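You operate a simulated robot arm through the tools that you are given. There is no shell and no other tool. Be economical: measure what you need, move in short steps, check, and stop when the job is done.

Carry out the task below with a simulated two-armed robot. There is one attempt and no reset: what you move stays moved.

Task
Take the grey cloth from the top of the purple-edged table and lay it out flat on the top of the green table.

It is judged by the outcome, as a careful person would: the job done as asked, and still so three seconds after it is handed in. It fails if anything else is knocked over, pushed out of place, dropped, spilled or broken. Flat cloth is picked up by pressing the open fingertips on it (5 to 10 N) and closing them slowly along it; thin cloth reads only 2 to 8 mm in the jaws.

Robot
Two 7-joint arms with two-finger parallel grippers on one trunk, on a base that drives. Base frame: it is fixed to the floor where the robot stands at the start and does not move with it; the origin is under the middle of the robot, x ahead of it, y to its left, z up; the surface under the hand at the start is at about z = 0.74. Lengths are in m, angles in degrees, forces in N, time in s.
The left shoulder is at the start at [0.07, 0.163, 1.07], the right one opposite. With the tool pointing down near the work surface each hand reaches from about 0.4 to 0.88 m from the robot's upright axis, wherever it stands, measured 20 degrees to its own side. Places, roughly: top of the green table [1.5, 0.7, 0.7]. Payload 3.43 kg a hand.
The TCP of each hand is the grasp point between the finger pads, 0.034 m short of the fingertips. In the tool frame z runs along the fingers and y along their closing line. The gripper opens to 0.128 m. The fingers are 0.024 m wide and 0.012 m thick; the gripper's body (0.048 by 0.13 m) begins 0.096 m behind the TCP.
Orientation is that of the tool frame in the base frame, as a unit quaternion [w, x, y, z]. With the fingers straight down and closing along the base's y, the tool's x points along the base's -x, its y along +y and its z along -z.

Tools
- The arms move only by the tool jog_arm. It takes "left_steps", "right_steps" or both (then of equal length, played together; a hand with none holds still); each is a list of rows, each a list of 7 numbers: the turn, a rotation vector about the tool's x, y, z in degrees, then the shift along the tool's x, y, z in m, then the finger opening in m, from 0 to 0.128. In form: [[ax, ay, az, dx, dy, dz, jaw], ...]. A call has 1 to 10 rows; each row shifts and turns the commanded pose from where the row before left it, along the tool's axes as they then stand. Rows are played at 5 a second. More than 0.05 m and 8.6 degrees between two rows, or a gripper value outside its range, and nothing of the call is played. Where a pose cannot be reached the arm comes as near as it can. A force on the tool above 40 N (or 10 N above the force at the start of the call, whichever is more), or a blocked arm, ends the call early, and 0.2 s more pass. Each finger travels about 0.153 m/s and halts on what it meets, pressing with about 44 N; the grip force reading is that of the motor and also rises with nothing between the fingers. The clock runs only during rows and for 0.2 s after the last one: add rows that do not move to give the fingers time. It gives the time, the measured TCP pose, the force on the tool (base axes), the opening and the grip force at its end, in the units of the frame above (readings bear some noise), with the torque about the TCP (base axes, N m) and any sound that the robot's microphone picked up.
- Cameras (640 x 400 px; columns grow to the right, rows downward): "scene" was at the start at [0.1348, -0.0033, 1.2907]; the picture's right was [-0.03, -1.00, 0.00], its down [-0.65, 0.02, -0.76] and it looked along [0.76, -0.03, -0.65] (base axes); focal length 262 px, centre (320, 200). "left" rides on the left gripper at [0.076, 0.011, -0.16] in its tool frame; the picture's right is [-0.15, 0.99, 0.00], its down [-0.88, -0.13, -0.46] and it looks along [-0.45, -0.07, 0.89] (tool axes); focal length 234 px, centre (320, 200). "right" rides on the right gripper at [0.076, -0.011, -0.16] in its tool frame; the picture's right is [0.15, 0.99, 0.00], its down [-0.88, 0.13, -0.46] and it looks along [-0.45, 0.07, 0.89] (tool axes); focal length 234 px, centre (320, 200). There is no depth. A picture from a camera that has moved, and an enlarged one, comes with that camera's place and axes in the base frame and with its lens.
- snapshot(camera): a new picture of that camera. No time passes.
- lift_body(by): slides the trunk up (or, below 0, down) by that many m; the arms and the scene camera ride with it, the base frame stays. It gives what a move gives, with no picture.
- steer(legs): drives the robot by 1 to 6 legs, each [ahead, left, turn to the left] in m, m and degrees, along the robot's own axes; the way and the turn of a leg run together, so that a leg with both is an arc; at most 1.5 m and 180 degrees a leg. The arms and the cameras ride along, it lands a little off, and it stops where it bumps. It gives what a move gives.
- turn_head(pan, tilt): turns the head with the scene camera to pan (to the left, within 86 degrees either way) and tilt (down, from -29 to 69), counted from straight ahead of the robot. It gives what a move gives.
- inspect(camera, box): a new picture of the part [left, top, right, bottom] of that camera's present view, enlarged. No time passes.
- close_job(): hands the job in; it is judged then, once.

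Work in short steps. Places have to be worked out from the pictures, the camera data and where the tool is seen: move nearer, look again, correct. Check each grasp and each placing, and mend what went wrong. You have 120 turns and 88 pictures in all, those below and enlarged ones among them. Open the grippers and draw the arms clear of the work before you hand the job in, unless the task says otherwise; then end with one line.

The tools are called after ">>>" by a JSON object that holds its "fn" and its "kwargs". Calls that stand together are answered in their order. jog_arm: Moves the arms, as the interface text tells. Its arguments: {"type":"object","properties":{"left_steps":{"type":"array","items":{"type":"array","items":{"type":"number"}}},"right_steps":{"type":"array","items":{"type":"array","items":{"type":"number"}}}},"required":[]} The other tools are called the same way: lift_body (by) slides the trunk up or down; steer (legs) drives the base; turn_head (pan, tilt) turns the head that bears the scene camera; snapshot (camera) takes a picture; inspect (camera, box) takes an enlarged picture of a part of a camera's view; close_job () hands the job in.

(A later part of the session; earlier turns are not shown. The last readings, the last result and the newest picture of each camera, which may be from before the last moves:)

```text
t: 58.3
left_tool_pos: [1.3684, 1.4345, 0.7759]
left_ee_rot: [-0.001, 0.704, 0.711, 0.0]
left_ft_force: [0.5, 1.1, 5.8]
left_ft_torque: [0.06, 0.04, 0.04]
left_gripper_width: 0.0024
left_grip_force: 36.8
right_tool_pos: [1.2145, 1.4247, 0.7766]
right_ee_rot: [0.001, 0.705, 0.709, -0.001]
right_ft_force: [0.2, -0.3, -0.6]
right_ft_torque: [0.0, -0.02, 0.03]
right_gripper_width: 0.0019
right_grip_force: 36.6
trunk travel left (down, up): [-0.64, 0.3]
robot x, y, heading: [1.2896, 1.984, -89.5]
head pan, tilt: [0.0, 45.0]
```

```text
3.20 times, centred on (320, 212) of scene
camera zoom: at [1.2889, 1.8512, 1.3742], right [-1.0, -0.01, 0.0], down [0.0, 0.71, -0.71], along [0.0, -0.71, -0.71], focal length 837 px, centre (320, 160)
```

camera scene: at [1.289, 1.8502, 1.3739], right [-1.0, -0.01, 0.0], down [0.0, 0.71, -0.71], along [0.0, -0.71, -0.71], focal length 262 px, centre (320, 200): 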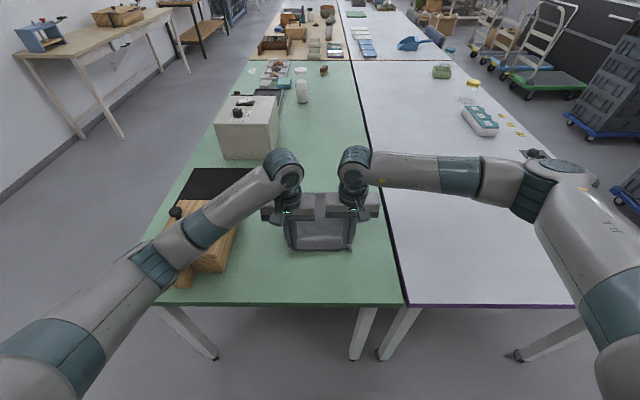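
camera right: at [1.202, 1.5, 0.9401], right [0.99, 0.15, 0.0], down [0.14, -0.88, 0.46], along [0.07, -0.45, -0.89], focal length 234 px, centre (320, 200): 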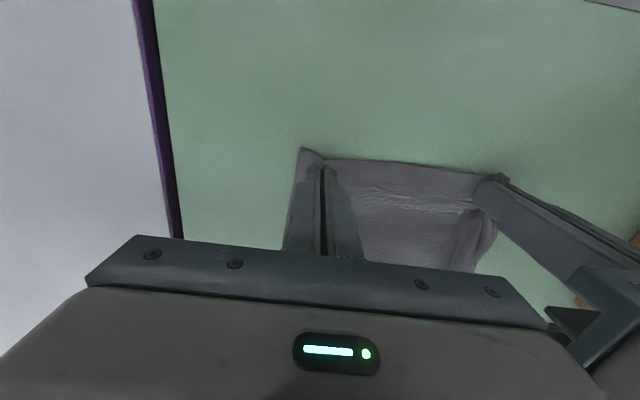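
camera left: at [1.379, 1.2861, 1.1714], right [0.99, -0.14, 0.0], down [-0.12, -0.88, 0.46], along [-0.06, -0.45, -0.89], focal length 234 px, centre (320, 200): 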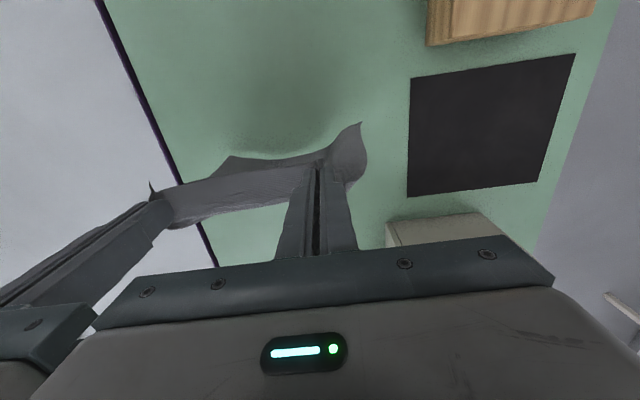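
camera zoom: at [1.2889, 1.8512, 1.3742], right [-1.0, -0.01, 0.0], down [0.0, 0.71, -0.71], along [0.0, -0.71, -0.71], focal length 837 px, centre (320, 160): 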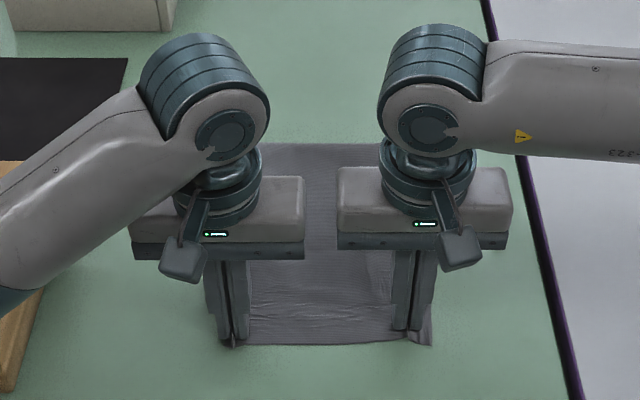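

The hands are at the table surface with the cloth stretched out behind them. I open both jaws gently, then lift straight up.

>>> {"fn": "jog_arm", "kwargs": {"left_steps": [[0, 0, 0, 0, 0, 0, 0.006], [0, 0, 0, 0, 0, 0, 0.012], [0, 0, 0, 0, 0, 0, 0.02], [0, 0, 0, 0, 0, 0, 0.03], [0, 0, 0, 0, 0, -0.01, 0.03], [0, 0, 0, 0, 0, -0.02, 0.03], [0, 0, 0, 0, 0, -0.03, 0.03], [0, 0, 0, 0, 0, -0.04, 0.03], [0, 0, 0, 0, 0, -0.04, 0.03], [0, 0, 0, 0, 0, 0, 0.03]], "right_steps": [[0, 0, 0, 0, 0, 0, 0.006], [0, 0, 0, 0, 0, 0, 0.012], [0, 0, 0, 0, 0, 0, 0.02], [0, 0, 0, 0, 0, 0, 0.03], [0, 0, 0, 0, 0, -0.01, 0.03], [0, 0, 0, 0, 0, -0.02, 0.03], [0, 0, 0, 0, 0, -0.03, 0.03], [0, 0, 0, 0, 0, -0.04, 0.03], [0, 0, 0, 0, 0, -0.04, 0.03], [0, 0, 0, 0, 0, 0, 0.03]]}}

>>> {"fn": "lift_body", "kwargs": {"by": 0.2}}

>>> {"fn": "snapshot", "kwargs": {"camera": "right"}}

>>> {"fn": "snapshot", "kwargs": {"camera": "scene"}}

```text
t: 60.5
left_tool_pos: [1.3681, 1.4336, 0.9144]
left_ee_rot: [0.0, 0.704, 0.711, 0.001]
left_ft_force: [0.1, -0.7, -0.5]
left_ft_torque: [0.03, -0.01, -0.04]
left_gripper_width: 0.0301
left_grip_force: 0.0
right_tool_pos: [1.2149, 1.425, 0.9148]
right_ee_rot: [0.0, 0.704, 0.71, 0.0]
right_ft_force: [0.2, 1.3, -1.0]
right_ft_torque: [0.05, 0.01, -0.01]
right_gripper_width: 0.03
right_grip_force: 0.1
trunk travel left (down, up): [-0.64, 0.3]
robot x, y, heading: [1.2871, 1.9855, -89.6]
head pan, tilt: [0.0, 45.0]
```

```text
t: 62.7
left_tool_pos: [1.3687, 1.4345, 1.1143]
left_ee_rot: [0.0, 0.704, 0.71, -0.001]
left_ft_force: [0.1, 0.4, 0.7]
left_ft_torque: [0.05, 0.0, 0.0]
left_gripper_width: 0.0298
left_grip_force: 0.0
right_tool_pos: [1.2141, 1.4243, 1.1147]
right_ee_rot: [0.0, 0.704, 0.71, 0.0]
right_ft_force: [-0.6, -0.5, 0.2]
right_ft_torque: [0.04, 0.01, -0.03]
right_gripper_width: 0.0297
right_grip_force: 0.0
trunk travel left (down, up): [-0.84, 0.1]
robot x, y, heading: [1.289, 1.9798, -89.8]
head pan, tilt: [0.0, 45.0]
```

```text
62 pictures are left
camera right: at [1.2017, 1.4994, 1.2742], right [0.99, 0.15, 0.0], down [0.14, -0.88, 0.46], along [0.07, -0.45, -0.89], focal length 234 px, centre (320, 200)
```

right: 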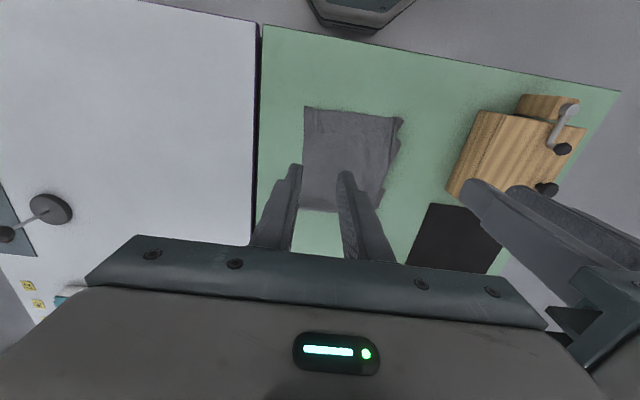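

```text
61 pictures are left
camera scene: at [1.289, 1.8503, 1.5739], right [-1.0, -0.01, 0.0], down [0.0, 0.71, -0.71], along [0.0, -0.71, -0.71], focal length 262 px, centre (320, 200)
```

scene: 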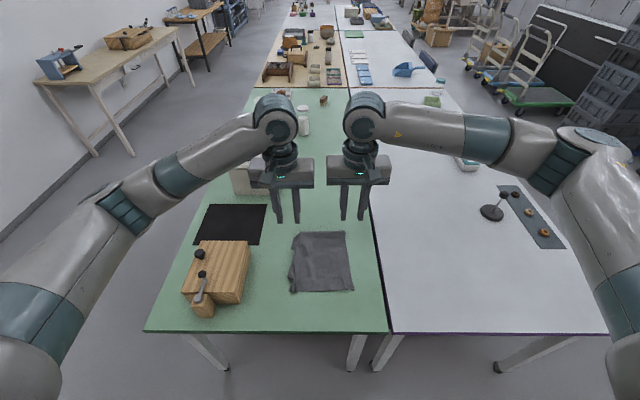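

The cloth is down on the table, but looks narrower than 26 cm. I look closely for folds.

>>> {"fn": "inspect", "kwargs": {"camera": "scene", "box": [260, 215, 388, 305]}}

>>> {"fn": "inspect", "kwargs": {"camera": "right", "box": [260, 80, 460, 240]}}

```text
4.44 times, centred on (324, 260) of scene
camera zoom: at [1.289, 1.8503, 1.5739], right [-1.0, -0.01, 0.0], down [0.0, 0.71, -0.71], along [0.0, -0.71, -0.71], focal length 1163 px, centre (302, -67)
```

zoom: 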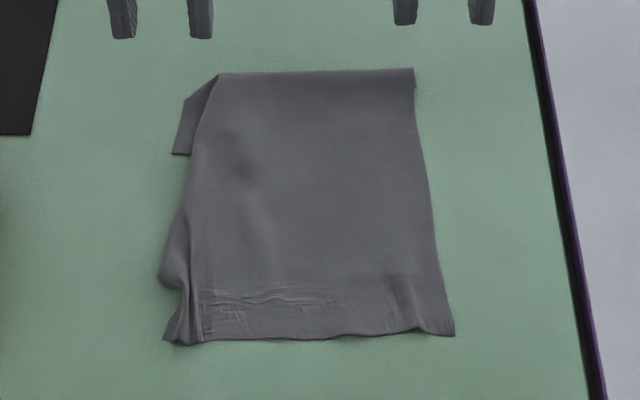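

```text
2.50 times, centred on (360, 160) of right
camera zoom: at [1.2017, 1.4994, 1.2742], right [0.99, 0.15, 0.0], down [0.14, -0.88, 0.46], along [0.07, -0.45, -0.89], focal length 585 px, centre (220, 300)
```

zoom: 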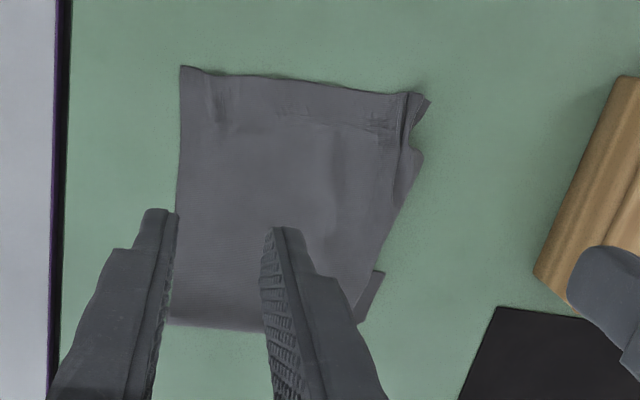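

The left side strip and far-left corner are folded under, so it isn't flat. I'll re-grip at the true near corners with the jaws turned 90° (closing along the cloth's side edges), stretch, lift and lay again. First I turn both hands up here.

>>> {"fn": "jog_arm", "kwargs": {"left_steps": [[0, 0, 8.5, 0, 0, 0, 0.03], [0, 0, 8.5, 0, 0, 0, 0.03], [0, 0, 8.5, 0, 0, 0, 0.03], [0, 0, 8.5, 0, 0, 0, 0.03], [0, 0, 8.5, 0, 0, 0, 0.03], [0, 0, 8.5, 0, 0, 0, 0.03], [0, 0, 8.5, 0, 0, 0, 0.03], [0, 0, 8.5, 0, 0, 0, 0.03], [0, 0, 8.5, 0, 0, 0, 0.03], [0, 0, 8.5, 0, 0, 0, 0.03]], "right_steps": [[0, 0, -8.5, 0, 0, 0, 0.03], [0, 0, -8.5, 0, 0, 0, 0.03], [0, 0, -8.5, 0, 0, 0, 0.03], [0, 0, -8.5, 0, 0, 0, 0.03], [0, 0, -8.5, 0, 0, 0, 0.03], [0, 0, -8.5, 0, 0, 0, 0.03], [0, 0, -8.5, 0, 0, 0, 0.03], [0, 0, -8.5, 0, 0, 0, 0.03], [0, 0, -8.5, 0, 0, 0, 0.03], [0, 0, -8.5, 0, 0, 0, 0.03]]}}

>>> {"fn": "snapshot", "kwargs": {"camera": "scene"}}

>>> {"fn": "snapshot", "kwargs": {"camera": "left"}}

>>> {"fn": "snapshot", "kwargs": {"camera": "right"}}

```text
t: 64.9
left_tool_pos: [1.3677, 1.4346, 1.1159]
left_ee_rot: [-0.001, 0.999, 0.047, 0.0]
left_ft_force: [0.6, -0.3, 0.0]
left_ft_torque: [0.0, 0.03, 0.01]
left_gripper_width: 0.0299
left_grip_force: 0.1
right_tool_pos: [1.2141, 1.4245, 1.1156]
right_ee_rot: [0.001, 0.162, 0.987, 0.0]
right_ft_force: [0.3, -0.6, -0.1]
right_ft_torque: [-0.04, -0.02, 0.02]
right_gripper_width: 0.0298
right_grip_force: 0.1
right hand out of reach, approached as far as the arm can: row 9, 10
trunk travel left (down, up): [-0.84, 0.1]
robot x, y, heading: [1.2887, 1.9836, -89.7]
head pan, tilt: [0.0, 45.0]
```

```text
58 pictures are left
camera scene: at [1.289, 1.8505, 1.574], right [-1.0, -0.01, 0.0], down [0.0, 0.71, -0.71], along [0.0, -0.71, -0.71], focal length 262 px, centre (320, 200)
```

scene: 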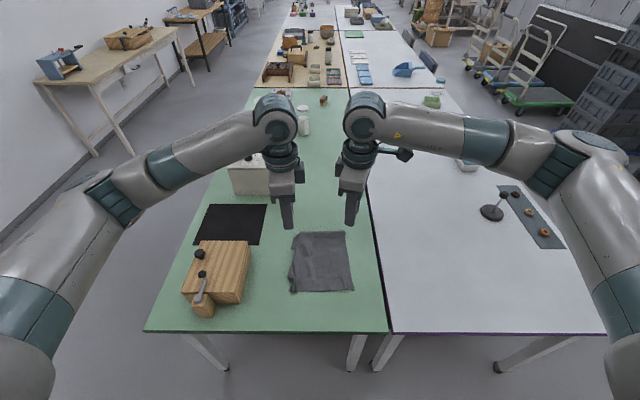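

```text
57 pictures are left
camera left: at [1.4432, 1.4319, 1.2734], right [-0.05, -1.0, 0.0], down [-0.89, 0.05, 0.46], along [-0.45, 0.03, -0.89], focal length 234 px, centre (320, 200)
```

left: 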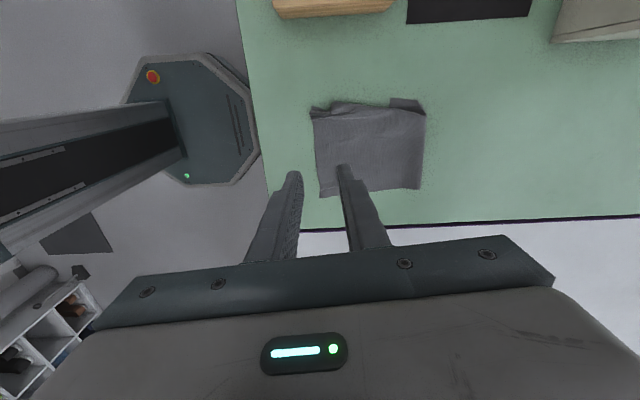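

```text
56 pictures are left
camera right: at [1.1379, 1.4376, 1.2745], right [0.18, 0.98, 0.0], down [0.88, -0.16, 0.46], along [0.45, -0.08, -0.89], focal length 234 px, centre (320, 200)
```

right: 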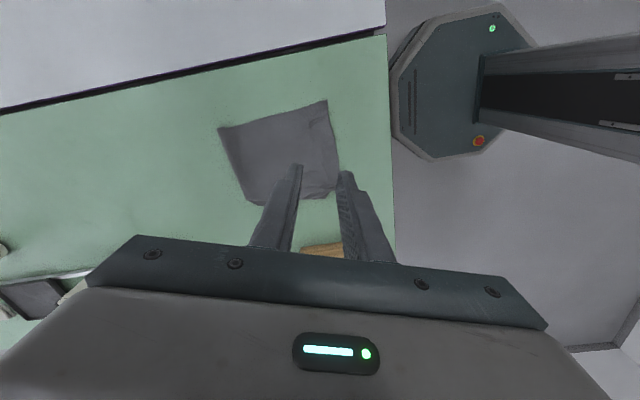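

Left turned fully, right came to about −71°, which will do; I ease the right back off its limit, align the left, and bring the trunk down to working height.

>>> {"fn": "jog_arm", "kwargs": {"left_steps": [[0, 0, 5.4, 0.004, 0.0125, 0, 0.03], [0, 0, 0, 0, 0, 0, 0.03], [0, 0, 0, 0, 0, 0, 0.03]], "right_steps": [[0, 0, 8.5, 0, 0, 0, 0.03], [0, 0, 8, 0, 0, 0, 0.03], [0, 0, 0, 0, 0, 0, 0.03]]}}

>>> {"fn": "lift_body", "kwargs": {"by": -0.25}}

>>> {"fn": "snapshot", "kwargs": {"camera": "left"}}

>>> {"fn": "snapshot", "kwargs": {"camera": "right"}}

```text
t: 65.7
left_tool_pos: [1.3736, 1.4213, 1.1136]
left_ee_rot: [0.0, 1.0, 0.0, 0.0]
left_ft_force: [0.6, -0.5, 0.4]
left_ft_torque: [0.0, 0.02, -0.01]
left_gripper_width: 0.03
left_grip_force: 0.1
right_tool_pos: [1.215, 1.4241, 1.1156]
right_ee_rot: [0.001, 0.303, 0.953, 0.0]
right_ft_force: [0.1, 0.6, -0.2]
right_ft_torque: [0.0, -0.01, -0.03]
right_gripper_width: 0.0299
right_grip_force: 0.1
trunk travel left (down, up): [-0.84, 0.1]
robot x, y, heading: [1.2869, 1.9797, -89.7]
head pan, tilt: [0.0, 45.0]
```

```text
t: 68.3
left_tool_pos: [1.3737, 1.4224, 0.864]
left_ee_rot: [0.0, 1.0, 0.0, 0.0]
left_ft_force: [-0.7, -0.1, -0.3]
left_ft_torque: [-0.05, -0.04, -0.01]
left_gripper_width: 0.0299
left_grip_force: 0.1
right_tool_pos: [1.2137, 1.4235, 0.8661]
right_ee_rot: [-0.001, 0.302, 0.953, 0.0]
right_ft_force: [1.3, 0.0, -0.2]
right_ft_torque: [0.03, 0.03, -0.02]
right_gripper_width: 0.03
right_grip_force: 0.1
trunk travel left (down, up): [-0.59, 0.35]
robot x, y, heading: [1.2881, 1.9859, -89.7]
head pan, tilt: [0.0, 45.0]
```

```text
55 pictures are left
camera left: at [1.4476, 1.413, 1.0234], right [-0.15, -0.99, 0.0], down [-0.88, 0.13, 0.46], along [-0.45, 0.07, -0.89], focal length 234 px, centre (320, 200)
```

left: 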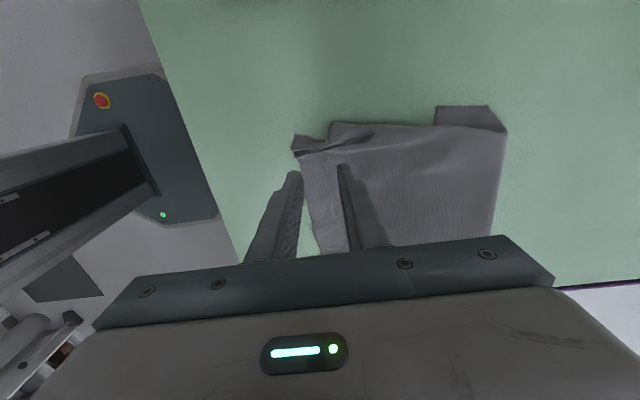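

```text
54 pictures are left
camera right: at [1.145, 1.4585, 1.0246], right [0.45, 0.89, 0.0], down [0.79, -0.4, 0.46], along [0.41, -0.21, -0.89], focal length 234 px, centre (320, 200)
```

right: 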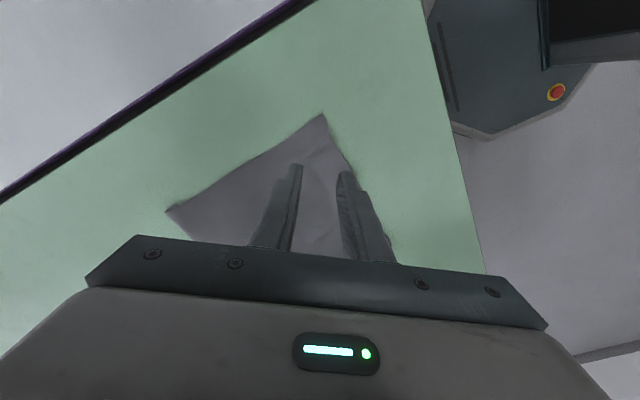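

The right jaw now closes diagonally across the right corner, which suits it. I zoom in on the left near corner to see its layers.

>>> {"fn": "inspect", "kwargs": {"camera": "left", "box": [260, 90, 420, 190]}}

```text
4.00 times, centred on (340, 140) of left
camera zoom: at [1.4476, 1.413, 1.0234], right [-0.15, -0.99, 0.0], down [-0.88, 0.13, 0.46], along [-0.45, 0.07, -0.89], focal length 937 px, centre (240, 440)
```

zoom: 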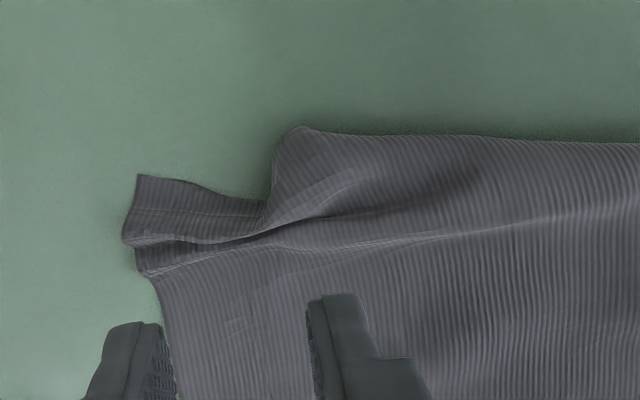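

The small flap at the left corner (x≈1.387, y 1.416–1.455) is the true corner. I place the left jaw over it and the right jaw diagonally over the right corner, then lower both to just above.

>>> {"fn": "jog_arm", "kwargs": {"left_steps": [[0, 0, 0, 0.013, -0.01, 0.02, 0.024], [0, 0, 0, 0, 0, 0.02, 0.024], [0, 0, 0, 0, 0, 0.02, 0.024], [0, 0, 0, 0, 0, 0.016, 0.024], [0, 0, 0, 0, 0, 0, 0.024]], "right_steps": [[0, 0, 0, 0.012, -0.0067, 0.02, 0.03], [0, 0, 0, 0, 0, 0.02, 0.03], [0, 0, 0, 0, 0, 0.02, 0.03], [0, 0, 0, 0, 0, 0.02, 0.03], [0, 0, 0, 0, 0, 0.004, 0.03]]}}

>>> {"fn": "snapshot", "kwargs": {"camera": "left"}}

>>> {"fn": "snapshot", "kwargs": {"camera": "right"}}

>>> {"fn": "snapshot", "kwargs": {"camera": "scene"}}

```text
t: 69.5
left_tool_pos: [1.3853, 1.432, 0.7878]
left_ee_rot: [0.0, 1.0, 0.002, 0.0]
left_ft_force: [0.6, -0.6, 1.1]
left_ft_torque: [-0.01, 0.02, 0.01]
left_gripper_width: 0.024
left_grip_force: 0.0
right_tool_pos: [1.1999, 1.426, 0.7819]
right_ee_rot: [0.001, 0.303, 0.953, 0.0]
right_ft_force: [-0.3, 0.2, 0.0]
right_ft_torque: [0.01, 0.01, 0.0]
right_gripper_width: 0.0301
right_grip_force: 0.1
trunk travel left (down, up): [-0.59, 0.35]
robot x, y, heading: [1.2893, 1.984, -89.8]
head pan, tilt: [0.0, 45.0]
```

```text
52 pictures are left
camera left: at [1.4609, 1.423, 0.9469], right [-0.15, -0.99, 0.0], down [-0.88, 0.13, 0.46], along [-0.45, 0.07, -0.89], focal length 234 px, centre (320, 200)
```

left: 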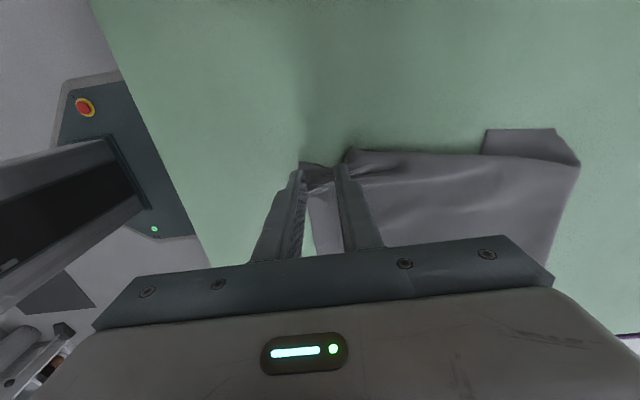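

```text
51 pictures are left
camera right: at [1.1311, 1.4601, 0.9404], right [0.45, 0.89, 0.0], down [0.79, -0.4, 0.46], along [0.41, -0.21, -0.89], focal length 234 px, centre (320, 200)
```

right: 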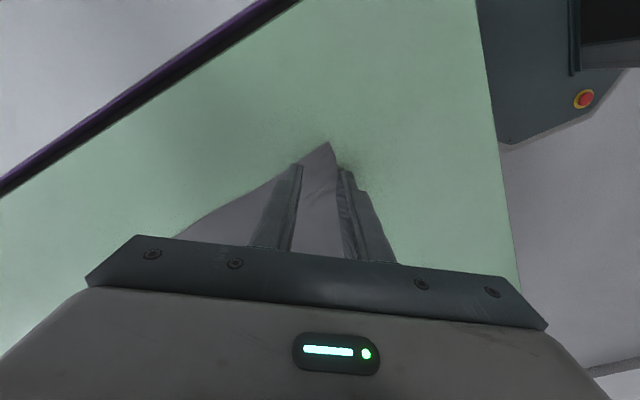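

```text
50 pictures are left
camera scene: at [1.289, 1.8507, 1.324], right [-1.0, -0.01, 0.0], down [0.0, 0.71, -0.71], along [0.0, -0.71, -0.71], focal length 262 px, centre (320, 200)
```

scene: 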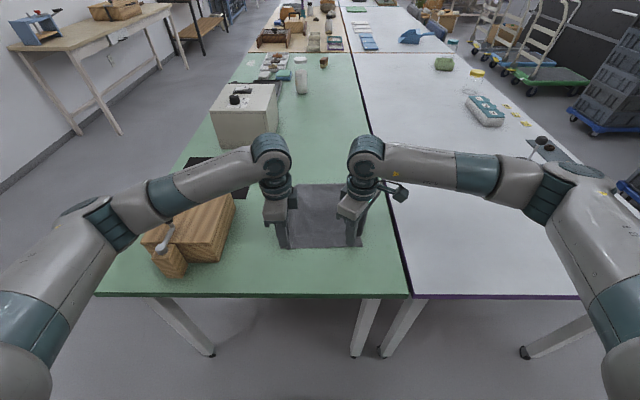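

Both outer fingers are right at the near edge; I shift the left hand 6 mm and the right 10 mm away from the edge, then lower toward contact.

>>> {"fn": "jog_arm", "kwargs": {"left_steps": [[0, 0, 0, 0, 0.006, 0, 0.026], [0, 0, 0, 0, 0, 0.005, 0.026], [0, 0, 0, 0, 0, 0.005, 0.026], [0, 0, 0, 0, 0, 0.002, 0.026], [0, 0, 0, 0, 0, 0, 0.026]], "right_steps": [[0, 0, 0, -0.0058, -0.0082, 0, 0.03], [0, 0, 0, 0, 0, 0.003, 0.03], [0, 0, 0, 0, 0, 0.003, 0.03], [0, 0, 0, 0, 0, 0.001, 0.03], [0, 0, 0, 0, 0, 0, 0.03]]}}

```text
t: 70.7
left_tool_pos: [1.3853, 1.4256, 0.7764]
left_ee_rot: [0.0, 1.0, 0.0, 0.001]
left_ft_force: [-0.8, 0.9, 1.2]
left_ft_torque: [-0.03, -0.04, -0.02]
left_gripper_width: 0.0261
left_grip_force: 0.4
right_tool_pos: [1.1997, 1.4156, 0.7753]
right_ee_rot: [0.0, 0.302, 0.953, -0.001]
right_ft_force: [-1.1, -1.5, 5.0]
right_ft_torque: [0.06, 0.0, 0.02]
right_gripper_width: 0.0298
right_grip_force: 0.1
trunk travel left (down, up): [-0.59, 0.35]
robot x, y, heading: [1.2867, 1.9812, -89.6]
head pan, tilt: [0.0, 45.0]
```

The right hand presses with 5 N; the left needs about a mm more.

>>> {"fn": "jog_arm", "kwargs": {"left_steps": [[0, 0, 0, 0, 0, 0.0012, 0.026], [0, 0, 0, 0, 0, 0, 0.026]], "right_steps": [[0, 0, 0, 0, 0, 0.0004, 0.03], [0, 0, 0, 0, 0, 0, 0.03]]}}

>>> {"fn": "inspect", "kwargs": {"camera": "left", "box": [230, 120, 430, 260]}}

>>> {"fn": "inspect", "kwargs": {"camera": "right", "box": [230, 120, 430, 260]}}

```text
t: 71.3
left_tool_pos: [1.3859, 1.4271, 0.7766]
left_ee_rot: [0.0, 1.0, 0.001, 0.001]
left_ft_force: [-0.6, 0.2, 3.7]
left_ft_torque: [-0.04, 0.02, 0.02]
left_gripper_width: 0.0261
left_grip_force: 0.0
right_tool_pos: [1.2, 1.4165, 0.7756]
right_ee_rot: [0.001, 0.302, 0.953, -0.001]
right_ft_force: [-0.7, -1.5, 10.9]
right_ft_torque: [0.1, -0.01, -0.01]
right_gripper_width: 0.0297
right_grip_force: 0.1
trunk travel left (down, up): [-0.59, 0.35]
robot x, y, heading: [1.2908, 1.9819, -89.9]
head pan, tilt: [0.0, 45.0]
```

```text
2.86 times, centred on (330, 190) of left
camera zoom: at [1.4608, 1.4177, 0.9349], right [-0.15, -0.99, 0.0], down [-0.88, 0.13, 0.46], along [-0.45, 0.07, -0.89], focal length 669 px, centre (291, 229)
```

zoom: 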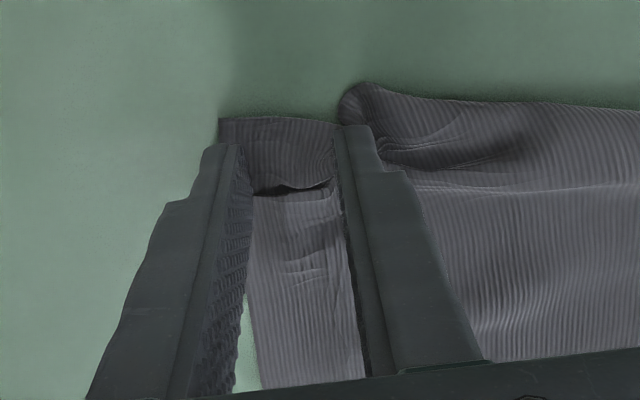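

```text
2.86 times, centred on (330, 190) of right
camera zoom: at [1.1311, 1.4502, 0.9343], right [0.45, 0.89, 0.0], down [0.79, -0.4, 0.46], along [0.41, -0.21, -0.89], focal length 669 px, centre (291, 229)
```

zoom: 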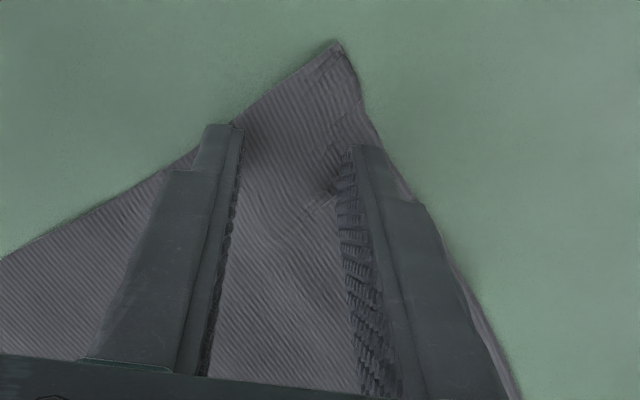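

Both jaws straddle the corners well. I add a little pressure on the left and close both slowly.

>>> {"fn": "jog_arm", "kwargs": {"left_steps": [[0, 0, 0, 0, 0, 0.0008, 0.025], [0, 0, 0, 0, 0, 0, 0.022], [0, 0, 0, 0, 0, 0, 0.019], [0, 0, 0, 0, 0, 0, 0.016], [0, 0, 0, 0, 0, 0, 0.013], [0, 0, 0, 0, 0, 0, 0.01], [0, 0, 0, 0, 0, 0, 0.006], [0, 0, 0, 0, 0, 0, 0.003], [0, 0, 0, 0, 0, 0, 0], [0, 0, 0, 0, 0, 0, 0]], "right_steps": [[0, 0, 0, 0, 0, 0, 0.028], [0, 0, 0, 0, 0, 0, 0.025], [0, 0, 0, 0, 0, 0, 0.021], [0, 0, 0, 0, 0, 0, 0.017], [0, 0, 0, 0, 0, 0, 0.013], [0, 0, 0, 0, 0, 0, 0.01], [0, 0, 0, 0, 0, 0, 0.006], [0, 0, 0, 0, 0, 0, 0.003], [0, 0, 0, 0, 0, 0, 0], [0, 0, 0, 0, 0, 0, 0]]}}

>>> {"fn": "inspect", "kwargs": {"camera": "left", "box": [230, 120, 430, 260]}}

>>> {"fn": "inspect", "kwargs": {"camera": "right", "box": [230, 120, 430, 260]}}

```text
t: 73.5
left_tool_pos: [1.3854, 1.4273, 0.7759]
left_ee_rot: [0.001, 1.0, 0.0, 0.0]
left_ft_force: [0.0, 2.4, 18.3]
left_ft_torque: [0.07, 0.18, -0.03]
left_gripper_width: 0.0019
left_grip_force: 36.4
right_tool_pos: [1.1994, 1.4167, 0.7749]
right_ee_rot: [0.0, 0.302, 0.953, -0.001]
right_ft_force: [0.8, -0.8, 6.8]
right_ft_torque: [-0.04, -0.04, 0.01]
right_gripper_width: 0.0019
right_grip_force: 37.0
trunk travel left (down, up): [-0.59, 0.35]
robot x, y, heading: [1.2879, 1.9808, -89.3]
head pan, tilt: [0.0, 45.0]
```

```text
2.86 times, centred on (330, 190) of left
camera zoom: at [1.4604, 1.4188, 0.935], right [-0.15, -0.99, 0.0], down [-0.88, 0.13, 0.46], along [-0.45, 0.06, -0.89], focal length 669 px, centre (291, 229)
```

zoom: 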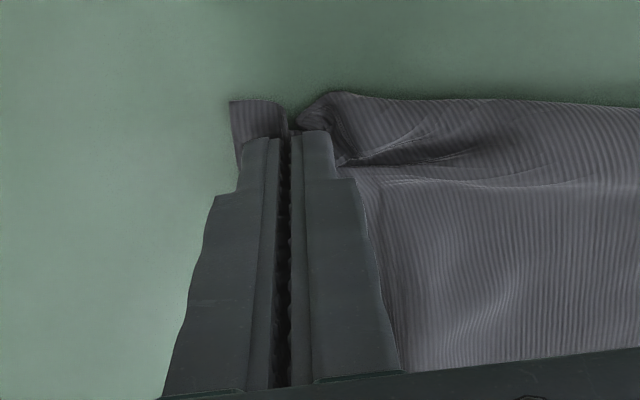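

```text
2.86 times, centred on (330, 190) of right
camera zoom: at [1.131, 1.4514, 0.9343], right [0.45, 0.89, 0.0], down [0.79, -0.4, 0.46], along [0.41, -0.21, -0.89], focal length 669 px, centre (291, 229)
```

zoom: 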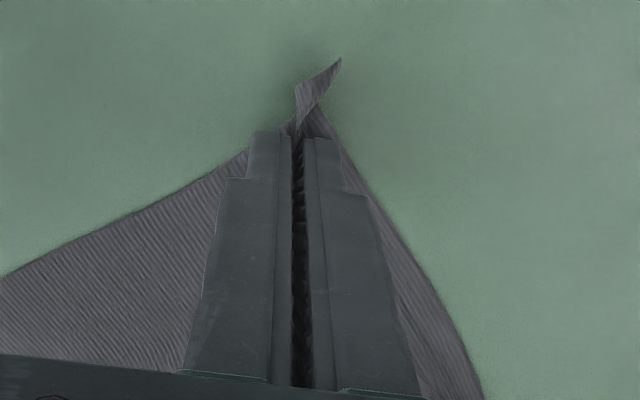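

Both corners are held (1.9 mm each). I lift both 6 cm and spread the hands apart by 1.5 cm each.

>>> {"fn": "jog_arm", "kwargs": {"left_steps": [[0, 0, 0, 0, 0, -0.01, 0], [0, 0, 0, 0, 0, -0.025, 0], [0, 0, 0, 0, 0, -0.025, 0], [0, 0, 0, 0.005, 0, 0, 0], [0, 0, 0, 0.005, 0, 0, 0], [0, 0, 0, 0.005, 0, 0, 0], [0, 0, 0, 0, 0, 0, 0]], "right_steps": [[0, 0, 0, 0, 0, -0.01, 0], [0, 0, 0, 0, 0, -0.025, 0], [0, 0, 0, 0, 0, -0.025, 0], [0, 0, 0, 0.0041, -0.0029, 0, 0], [0, 0, 0, 0.0041, -0.0029, 0, 0], [0, 0, 0, 0.0041, -0.0029, 0, 0], [0, 0, 0, 0, 0, 0, 0]]}}

>>> {"fn": "inspect", "kwargs": {"camera": "scene", "box": [200, 150, 440, 300]}}

```text
t: 75.1
left_tool_pos: [1.4005, 1.427, 0.8339]
left_ee_rot: [0.0, 1.0, 0.0, -0.001]
left_ft_force: [-15.5, -0.8, 0.0]
left_ft_torque: [-0.04, 0.56, 0.0]
left_gripper_width: 0.0014
left_grip_force: 36.5
right_tool_pos: [1.1867, 1.4155, 0.8338]
right_ee_rot: [0.001, 0.302, 0.953, 0.0]
right_ft_force: [16.6, 0.9, 0.3]
right_ft_torque: [0.03, -0.53, 0.1]
right_gripper_width: 0.002
right_grip_force: 37.1
trunk travel left (down, up): [-0.59, 0.35]
robot x, y, heading: [1.2868, 1.9854, -89.9]
head pan, tilt: [0.0, 45.0]
```

```text
2.67 times, centred on (320, 225) of scene
camera zoom: at [1.2889, 1.8505, 1.324], right [-1.0, -0.01, 0.0], down [0.0, 0.71, -0.71], along [0.0, -0.71, -0.71], focal length 698 px, centre (320, 133)
```

zoom: 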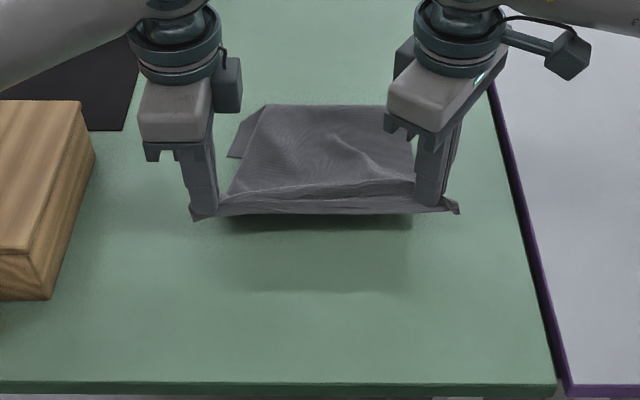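

The edge is now fully stretched (21 cm between grips, 16 N, a bit much). I slacken by 3 mm per hand and raise the trunk so the cloth hangs free and its folds fall out.

>>> {"fn": "jog_arm", "kwargs": {"left_steps": [[0, 0, 0, -0.0025, 0, 0, 0], [0, 0, 0, 0, 0, 0, 0]], "right_steps": [[0, 0, 0, -0.002, 0.0014, 0, 0], [0, 0, 0, 0, 0, 0, 0]]}}

>>> {"fn": "lift_body", "kwargs": {"by": 0.28}}

>>> {"fn": "snapshot", "kwargs": {"camera": "scene"}}

>>> {"fn": "inspect", "kwargs": {"camera": "scene", "box": [220, 150, 440, 290]}}

```text
t: 75.7
left_tool_pos: [1.3992, 1.4264, 0.8341]
left_ee_rot: [-0.001, 1.0, 0.001, 0.0]
left_ft_force: [-9.0, -1.5, -1.3]
left_ft_torque: [-0.03, 0.37, 0.0]
left_gripper_width: 0.0016
left_grip_force: 36.5
right_tool_pos: [1.1873, 1.4152, 0.8338]
right_ee_rot: [0.0, 0.303, 0.953, 0.0]
right_ft_force: [10.1, 1.5, 0.6]
right_ft_torque: [0.02, -0.37, 0.1]
right_gripper_width: 0.0018
right_grip_force: 36.2
trunk travel left (down, up): [-0.59, 0.35]
robot x, y, heading: [1.2884, 1.9836, -89.6]
head pan, tilt: [0.0, 45.0]
```

```text
t: 78.5
left_tool_pos: [1.399, 1.4269, 1.1141]
left_ee_rot: [0.0, 1.0, 0.0, 0.0]
left_ft_force: [-7.9, -1.2, 0.4]
left_ft_torque: [-0.02, 0.3, 0.0]
left_gripper_width: 0.0017
left_grip_force: 36.5
right_tool_pos: [1.1873, 1.415, 1.1142]
right_ee_rot: [0.0, 0.303, 0.953, 0.001]
right_ft_force: [9.1, 0.2, -0.1]
right_ft_torque: [0.04, -0.26, 0.06]
right_gripper_width: 0.0019
right_grip_force: 36.6
trunk travel left (down, up): [-0.87, 0.07]
robot x, y, heading: [1.2902, 1.9818, -89.6]
head pan, tilt: [0.0, 45.0]
```

```text
44 pictures are left
camera scene: at [1.289, 1.8503, 1.6039], right [-1.0, -0.01, 0.0], down [0.0, 0.71, -0.71], along [0.0, -0.71, -0.71], focal length 262 px, centre (320, 200)
```

scene: 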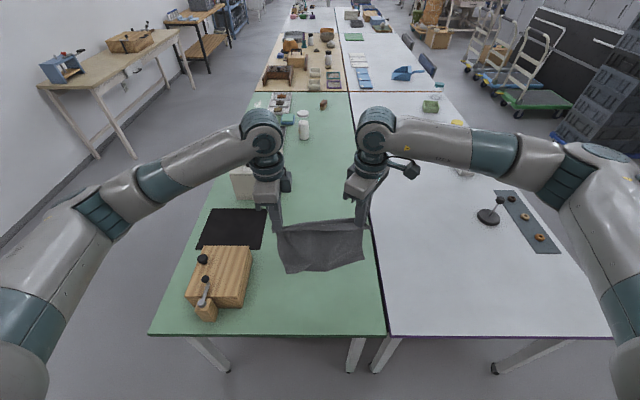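

```text
2.86 times, centred on (330, 220) of scene
camera zoom: at [1.289, 1.8503, 1.6039], right [-1.0, -0.01, 0.0], down [0.0, 0.71, -0.71], along [0.0, -0.71, -0.71], focal length 748 px, centre (291, 143)
```

zoom: 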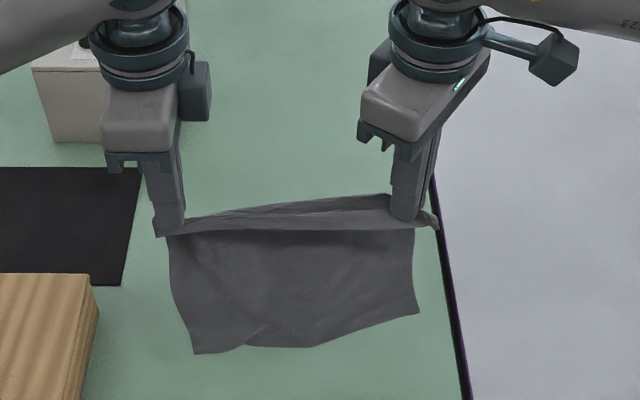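

The body of the cloth now hangs full width. A lip of the near edge shows along the top; I check it from both hand cameras.

>>> {"fn": "snapshot", "kwargs": {"camera": "left"}}

>>> {"fn": "snapshot", "kwargs": {"camera": "right"}}

```text
42 pictures are left
camera left: at [1.4732, 1.4167, 1.2731], right [-0.15, -0.99, 0.0], down [-0.88, 0.13, 0.46], along [-0.45, 0.07, -0.89], focal length 234 px, centre (320, 200)
```

left: 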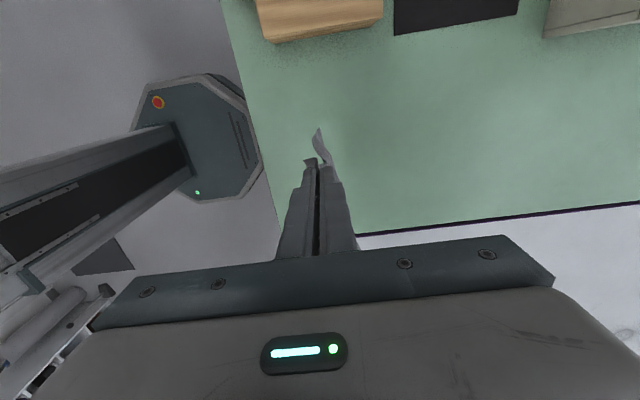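

```text
41 pictures are left
camera right: at [1.1187, 1.4492, 1.273], right [0.45, 0.89, 0.0], down [0.79, -0.4, 0.46], along [0.41, -0.21, -0.89], focal length 234 px, centre (320, 200)
```

right: 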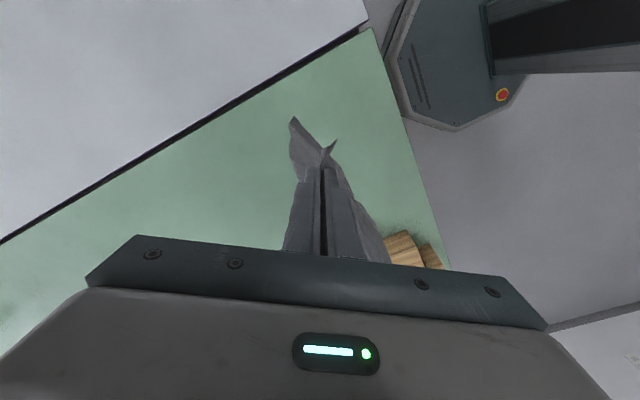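

The lip hangs on the robot side, which is right. This time the bottom edge must touch while the hands already move toward the robot, so it doesn't tuck. I move both hands forward 24 cm.

>>> {"fn": "jog_arm", "kwargs": {"left_steps": [[0, 0, 0, 0, 0.024, 0, 0], [0, 0, 0, 0, 0.024, 0, 0], [0, 0, 0, 0, 0.024, 0, 0], [0, 0, 0, 0, 0.024, 0, 0], [0, 0, 0, 0, 0.024, 0, 0], [0, 0, 0, 0, 0.024, 0, 0], [0, 0, 0, 0, 0.024, 0, 0], [0, 0, 0, 0, 0.024, 0, 0], [0, 0, 0, 0, 0.024, 0, 0], [0, 0, 0, 0, 0.024, 0, 0]], "right_steps": [[0, 0, 0, -0.0138, -0.0196, 0, 0], [0, 0, 0, -0.0138, -0.0196, 0, 0], [0, 0, 0, -0.0138, -0.0196, 0, 0], [0, 0, 0, -0.0138, -0.0196, 0, 0], [0, 0, 0, -0.0138, -0.0196, 0, 0], [0, 0, 0, -0.0138, -0.0196, 0, 0], [0, 0, 0, -0.0138, -0.0196, 0, 0], [0, 0, 0, -0.0138, -0.0196, 0, 0], [0, 0, 0, -0.0138, -0.0196, 0, 0], [0, 0, 0, -0.0138, -0.0196, 0, 0]]}}

>>> {"fn": "lift_body", "kwargs": {"by": -0.05}}

>>> {"fn": "snapshot", "kwargs": {"camera": "scene"}}

```text
t: 80.6
left_tool_pos: [1.3885, 1.209, 1.1144]
left_ee_rot: [-0.004, 1.0, -0.008, -0.007]
left_ft_force: [-17.2, 9.3, 0.9]
left_ft_torque: [0.31, 0.55, -0.15]
left_gripper_width: 0.0016
left_grip_force: 36.6
right_tool_pos: [1.1933, 1.3176, 1.1164]
right_ee_rot: [0.009, 0.302, 0.953, -0.004]
right_ft_force: [15.9, -9.7, 0.0]
right_ft_torque: [-0.36, -0.58, -0.02]
right_gripper_width: 0.0021
right_grip_force: 36.5
right hand out of reach, approached as far as the arm can: row 5, 6, 7, 8, 9, 10
trunk travel left (down, up): [-0.87, 0.07]
robot x, y, heading: [1.2894, 1.9817, -89.6]
head pan, tilt: [0.0, 45.0]
stopped in row 10 (right hand): the force on the tool passed its limit at 42 N (the readings are from after the stop); the commanded pose is now the measured one
```

```text
t: 81.5
left_tool_pos: [1.3906, 1.2099, 1.066]
left_ee_rot: [-0.003, 1.0, -0.006, -0.007]
left_ft_force: [-23.9, 15.3, -0.2]
left_ft_torque: [0.49, 0.84, -0.19]
left_gripper_width: 0.0016
left_grip_force: 36.4
right_tool_pos: [1.1925, 1.3186, 1.0663]
right_ee_rot: [0.008, 0.302, 0.953, -0.003]
right_ft_force: [24.3, -13.9, 0.0]
right_ft_torque: [-0.51, -0.83, 0.01]
right_gripper_width: 0.0019
right_grip_force: 37.1
trunk travel left (down, up): [-0.82, 0.12]
robot x, y, heading: [1.2893, 1.9815, -89.4]
head pan, tilt: [0.0, 45.0]
```

```text
40 pictures are left
camera scene: at [1.2891, 1.8511, 1.5541], right [-1.0, -0.01, 0.0], down [0.0, 0.71, -0.71], along [0.0, -0.71, -0.71], focal length 262 px, centre (320, 200)
```

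scene: 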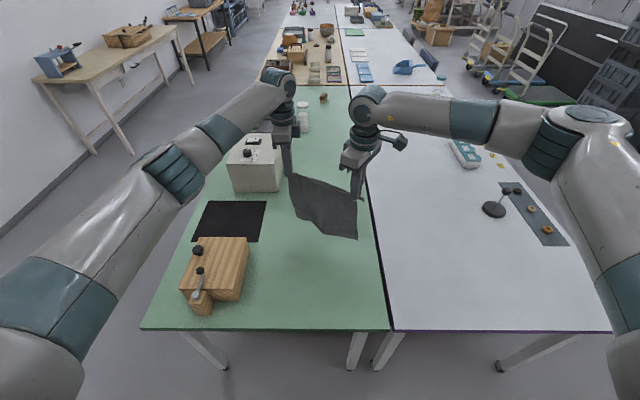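

The right wrist hit its limit at y≈1.32, pulling the cloth askew; the grips held. I bring the left hand back level with the right, and will use the base for the rest of the forward distance.

>>> {"fn": "jog_arm", "kwargs": {"left_steps": [[0, 0, 0, 0.0015, -0.0275, 0, 0], [0, 0, 0, 0.0015, -0.0275, 0, 0], [0, 0, 0, 0.0015, -0.0275, 0, 0], [0, 0, 0, 0.0015, -0.0275, 0, 0], [0, 0, 0, 0, 0, 0, 0]], "right_steps": [[0, 0, 0, 0, 0, 0, 0], [0, 0, 0, 0, 0, 0, 0], [0, 0, 0, 0, 0, 0, 0], [0, 0, 0, 0, 0, 0, 0], [0, 0, 0, 0, 0, 0, 0]]}}

>>> {"fn": "steer", "kwargs": {"legs": [[0.11, 0, 0]]}}

>>> {"fn": "inspect", "kwargs": {"camera": "scene", "box": [180, 120, 460, 295]}}

```text
t: 82.7
left_tool_pos: [1.4004, 1.3185, 1.0644]
left_ee_rot: [-0.002, 1.0, -0.005, -0.004]
left_ft_force: [-1.4, 0.6, -0.2]
left_ft_torque: [-0.01, 0.02, -0.01]
left_gripper_width: 0.0019
left_grip_force: 36.5
right_tool_pos: [1.1899, 1.3191, 1.0647]
right_ee_rot: [0.005, 0.304, 0.953, -0.003]
right_ft_force: [1.7, -0.2, 1.0]
right_ft_torque: [0.04, -0.09, 0.04]
right_gripper_width: 0.0019
right_grip_force: 36.5
trunk travel left (down, up): [-0.82, 0.12]
robot x, y, heading: [1.2897, 1.984, -89.6]
head pan, tilt: [0.0, 45.0]
```

```text
t: 83.9
left_tool_pos: [1.4009, 1.2076, 1.0653]
left_ee_rot: [-0.001, 1.0, -0.004, -0.005]
left_ft_force: [-0.5, 0.3, -0.1]
left_ft_torque: [-0.01, 0.03, 0.02]
left_gripper_width: 0.0016
left_grip_force: 36.1
right_tool_pos: [1.1922, 1.2094, 1.0666]
right_ee_rot: [0.005, 0.303, 0.953, -0.003]
right_ft_force: [1.4, -0.3, 0.0]
right_ft_torque: [0.0, -0.06, 0.03]
right_gripper_width: 0.0022
right_grip_force: 36.4
trunk travel left (down, up): [-0.82, 0.12]
robot x, y, heading: [1.2913, 1.8723, -89.5]
head pan, tilt: [0.0, 45.0]
```

```text
2.29 times, centred on (320, 208) of scene
camera zoom: at [1.2897, 1.7416, 1.5541], right [-1.0, -0.01, 0.0], down [0.0, 0.71, -0.71], along [0.0, -0.71, -0.71], focal length 598 px, centre (320, 183)
```

zoom: 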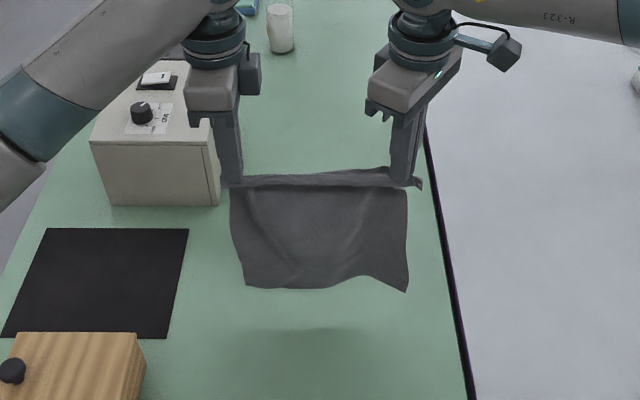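

The cloth hangs evenly. I now lay it with the hands moving back toward the robot as they descend.

>>> {"fn": "jog_arm", "kwargs": {"left_steps": [[0, 0, 0, 0, -0.004, 0.014, 0], [0, 0, 0, 0, -0.004, 0.014, 0], [0, 0, 0, 0, -0.004, 0.014, 0], [0, 0, 0, 0, -0.015, 0.014, 0], [0, 0, 0, 0, -0.015, 0.014, 0], [0, 0, 0, 0, -0.015, 0.014, 0], [0, 0, 0, 0, -0.015, 0.014, 0], [0, 0, 0, 0, -0.015, 0.014, 0], [0, 0, 0, 0, -0.015, 0.014, 0], [0, 0, 0, 0, -0.015, 0.014, 0]], "right_steps": [[0, 0, 0, 0.0023, 0.0033, 0.014, 0], [0, 0, 0, 0.0023, 0.0033, 0.014, 0], [0, 0, 0, 0.0023, 0.0033, 0.014, 0], [0, 0, 0, 0.00864, 0.01227, 0.014, 0], [0, 0, 0, 0.00864, 0.01227, 0.014, 0], [0, 0, 0, 0.00864, 0.01227, 0.014, 0], [0, 0, 0, 0.00864, 0.01227, 0.014, 0], [0, 0, 0, 0.00864, 0.01227, 0.014, 0], [0, 0, 0, 0.00864, 0.01227, 0.014, 0], [0, 0, 0, 0.00864, 0.01227, 0.014, 0]]}}

>>> {"fn": "inspect", "kwargs": {"camera": "scene", "box": [180, 120, 460, 295]}}

```text
t: 86.1
left_tool_pos: [1.4011, 1.3269, 0.9263]
left_ee_rot: [-0.002, 1.0, -0.005, -0.004]
left_ft_force: [-1.2, 0.3, -0.4]
left_ft_torque: [-0.02, 0.01, 0.01]
left_gripper_width: 0.0014
left_grip_force: 36.6
right_tool_pos: [1.1939, 1.3246, 0.9246]
right_ee_rot: [0.005, 0.304, 0.953, -0.003]
right_ft_force: [-0.1, 0.3, 0.3]
right_ft_torque: [0.01, -0.02, 0.0]
right_gripper_width: 0.0021
right_grip_force: 37.0
trunk travel left (down, up): [-0.82, 0.12]
robot x, y, heading: [1.286, 1.873, -89.6]
head pan, tilt: [0.0, 45.0]
```

```text
2.29 times, centred on (320, 208) of scene
camera zoom: at [1.2898, 1.7411, 1.5541], right [-1.0, -0.01, 0.0], down [0.0, 0.71, -0.71], along [0.0, -0.71, -0.71], focal length 598 px, centre (320, 183)
```

zoom: 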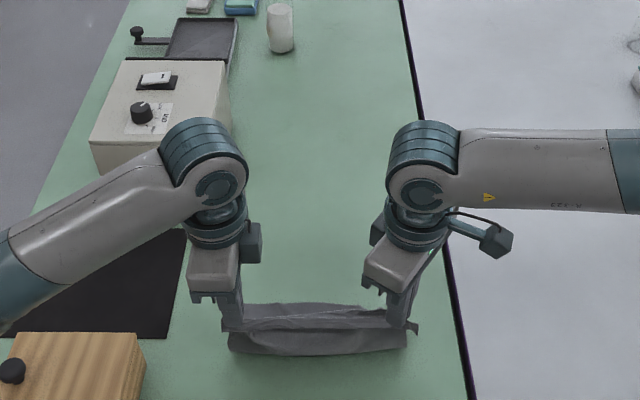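

The lower part is now lying on the table beyond the hands as intended. I continue back and down.

>>> {"fn": "jog_arm", "kwargs": {"left_steps": [[0, 0, 0, 0, -0.0145, 0.0135, 0], [0, 0, 0, 0, -0.0145, 0.0135, 0], [0, 0, 0, 0, -0.0145, 0.0135, 0], [0, 0, 0, 0, -0.0145, 0.0135, 0], [0, 0, 0, 0, -0.0145, 0.0135, 0], [0, 0, 0, 0, -0.0145, 0.0135, 0], [0, 0, 0, 0, -0.0145, 0.0135, 0], [0, 0, 0, 0, -0.0145, 0.0135, 0], [0, 0, 0, 0, 0, 0, 0]], "right_steps": [[0, 0, 0, 0.00835, 0.01186, 0.0135, 0], [0, 0, 0, 0.00835, 0.01186, 0.0135, 0], [0, 0, 0, 0.00835, 0.01186, 0.0135, 0], [0, 0, 0, 0.00835, 0.01186, 0.0135, 0], [0, 0, 0, 0.00835, 0.01186, 0.0135, 0], [0, 0, 0, 0.00835, 0.01186, 0.0135, 0], [0, 0, 0, 0.00835, 0.01186, 0.0135, 0], [0, 0, 0, 0.00835, 0.01186, 0.0135, 0], [0, 0, 0, 0, 0, 0, 0]]}}

>>> {"fn": "snapshot", "kwargs": {"camera": "scene"}}

>>> {"fn": "snapshot", "kwargs": {"camera": "left"}}

```text
t: 88.1
left_tool_pos: [1.4004, 1.441, 0.8174]
left_ee_rot: [-0.002, 1.0, -0.004, -0.004]
left_ft_force: [0.0, -0.3, 0.2]
left_ft_torque: [0.03, 0.02, -0.02]
left_gripper_width: 0.0018
left_grip_force: 37.2
right_tool_pos: [1.1957, 1.4395, 0.8158]
right_ee_rot: [0.006, 0.303, 0.953, -0.003]
right_ft_force: [-0.4, -0.4, 0.5]
right_ft_torque: [0.02, 0.0, -0.01]
right_gripper_width: 0.0019
right_grip_force: 36.6
trunk travel left (down, up): [-0.82, 0.12]
robot x, y, heading: [1.2917, 1.8751, -89.4]
head pan, tilt: [0.0, 45.0]
```

```text
37 pictures are left
camera scene: at [1.2897, 1.7401, 1.5539], right [-1.0, -0.01, 0.0], down [0.0, 0.71, -0.71], along [0.0, -0.71, -0.71], focal length 262 px, centre (320, 200)
```

scene: 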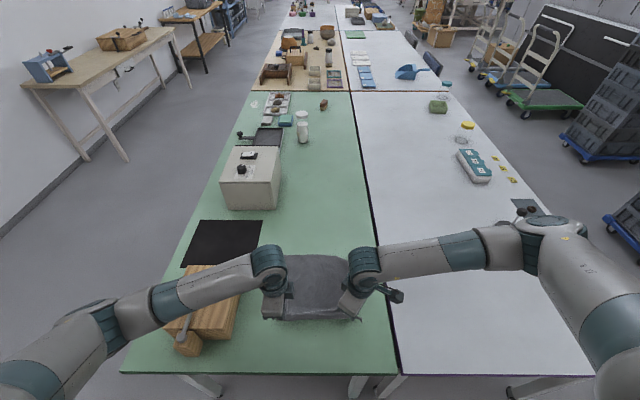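

```text
36 pictures are left
camera left: at [1.4764, 1.4308, 0.9757], right [-0.16, -0.99, 0.0], down [-0.87, 0.14, 0.46], along [-0.46, 0.08, -0.89], focal length 234 px, centre (320, 200)
```

left: 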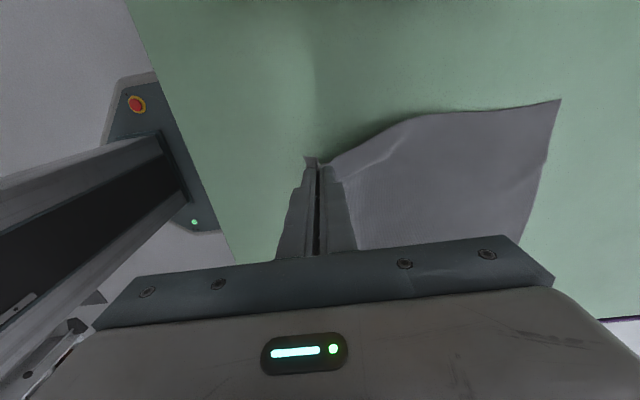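

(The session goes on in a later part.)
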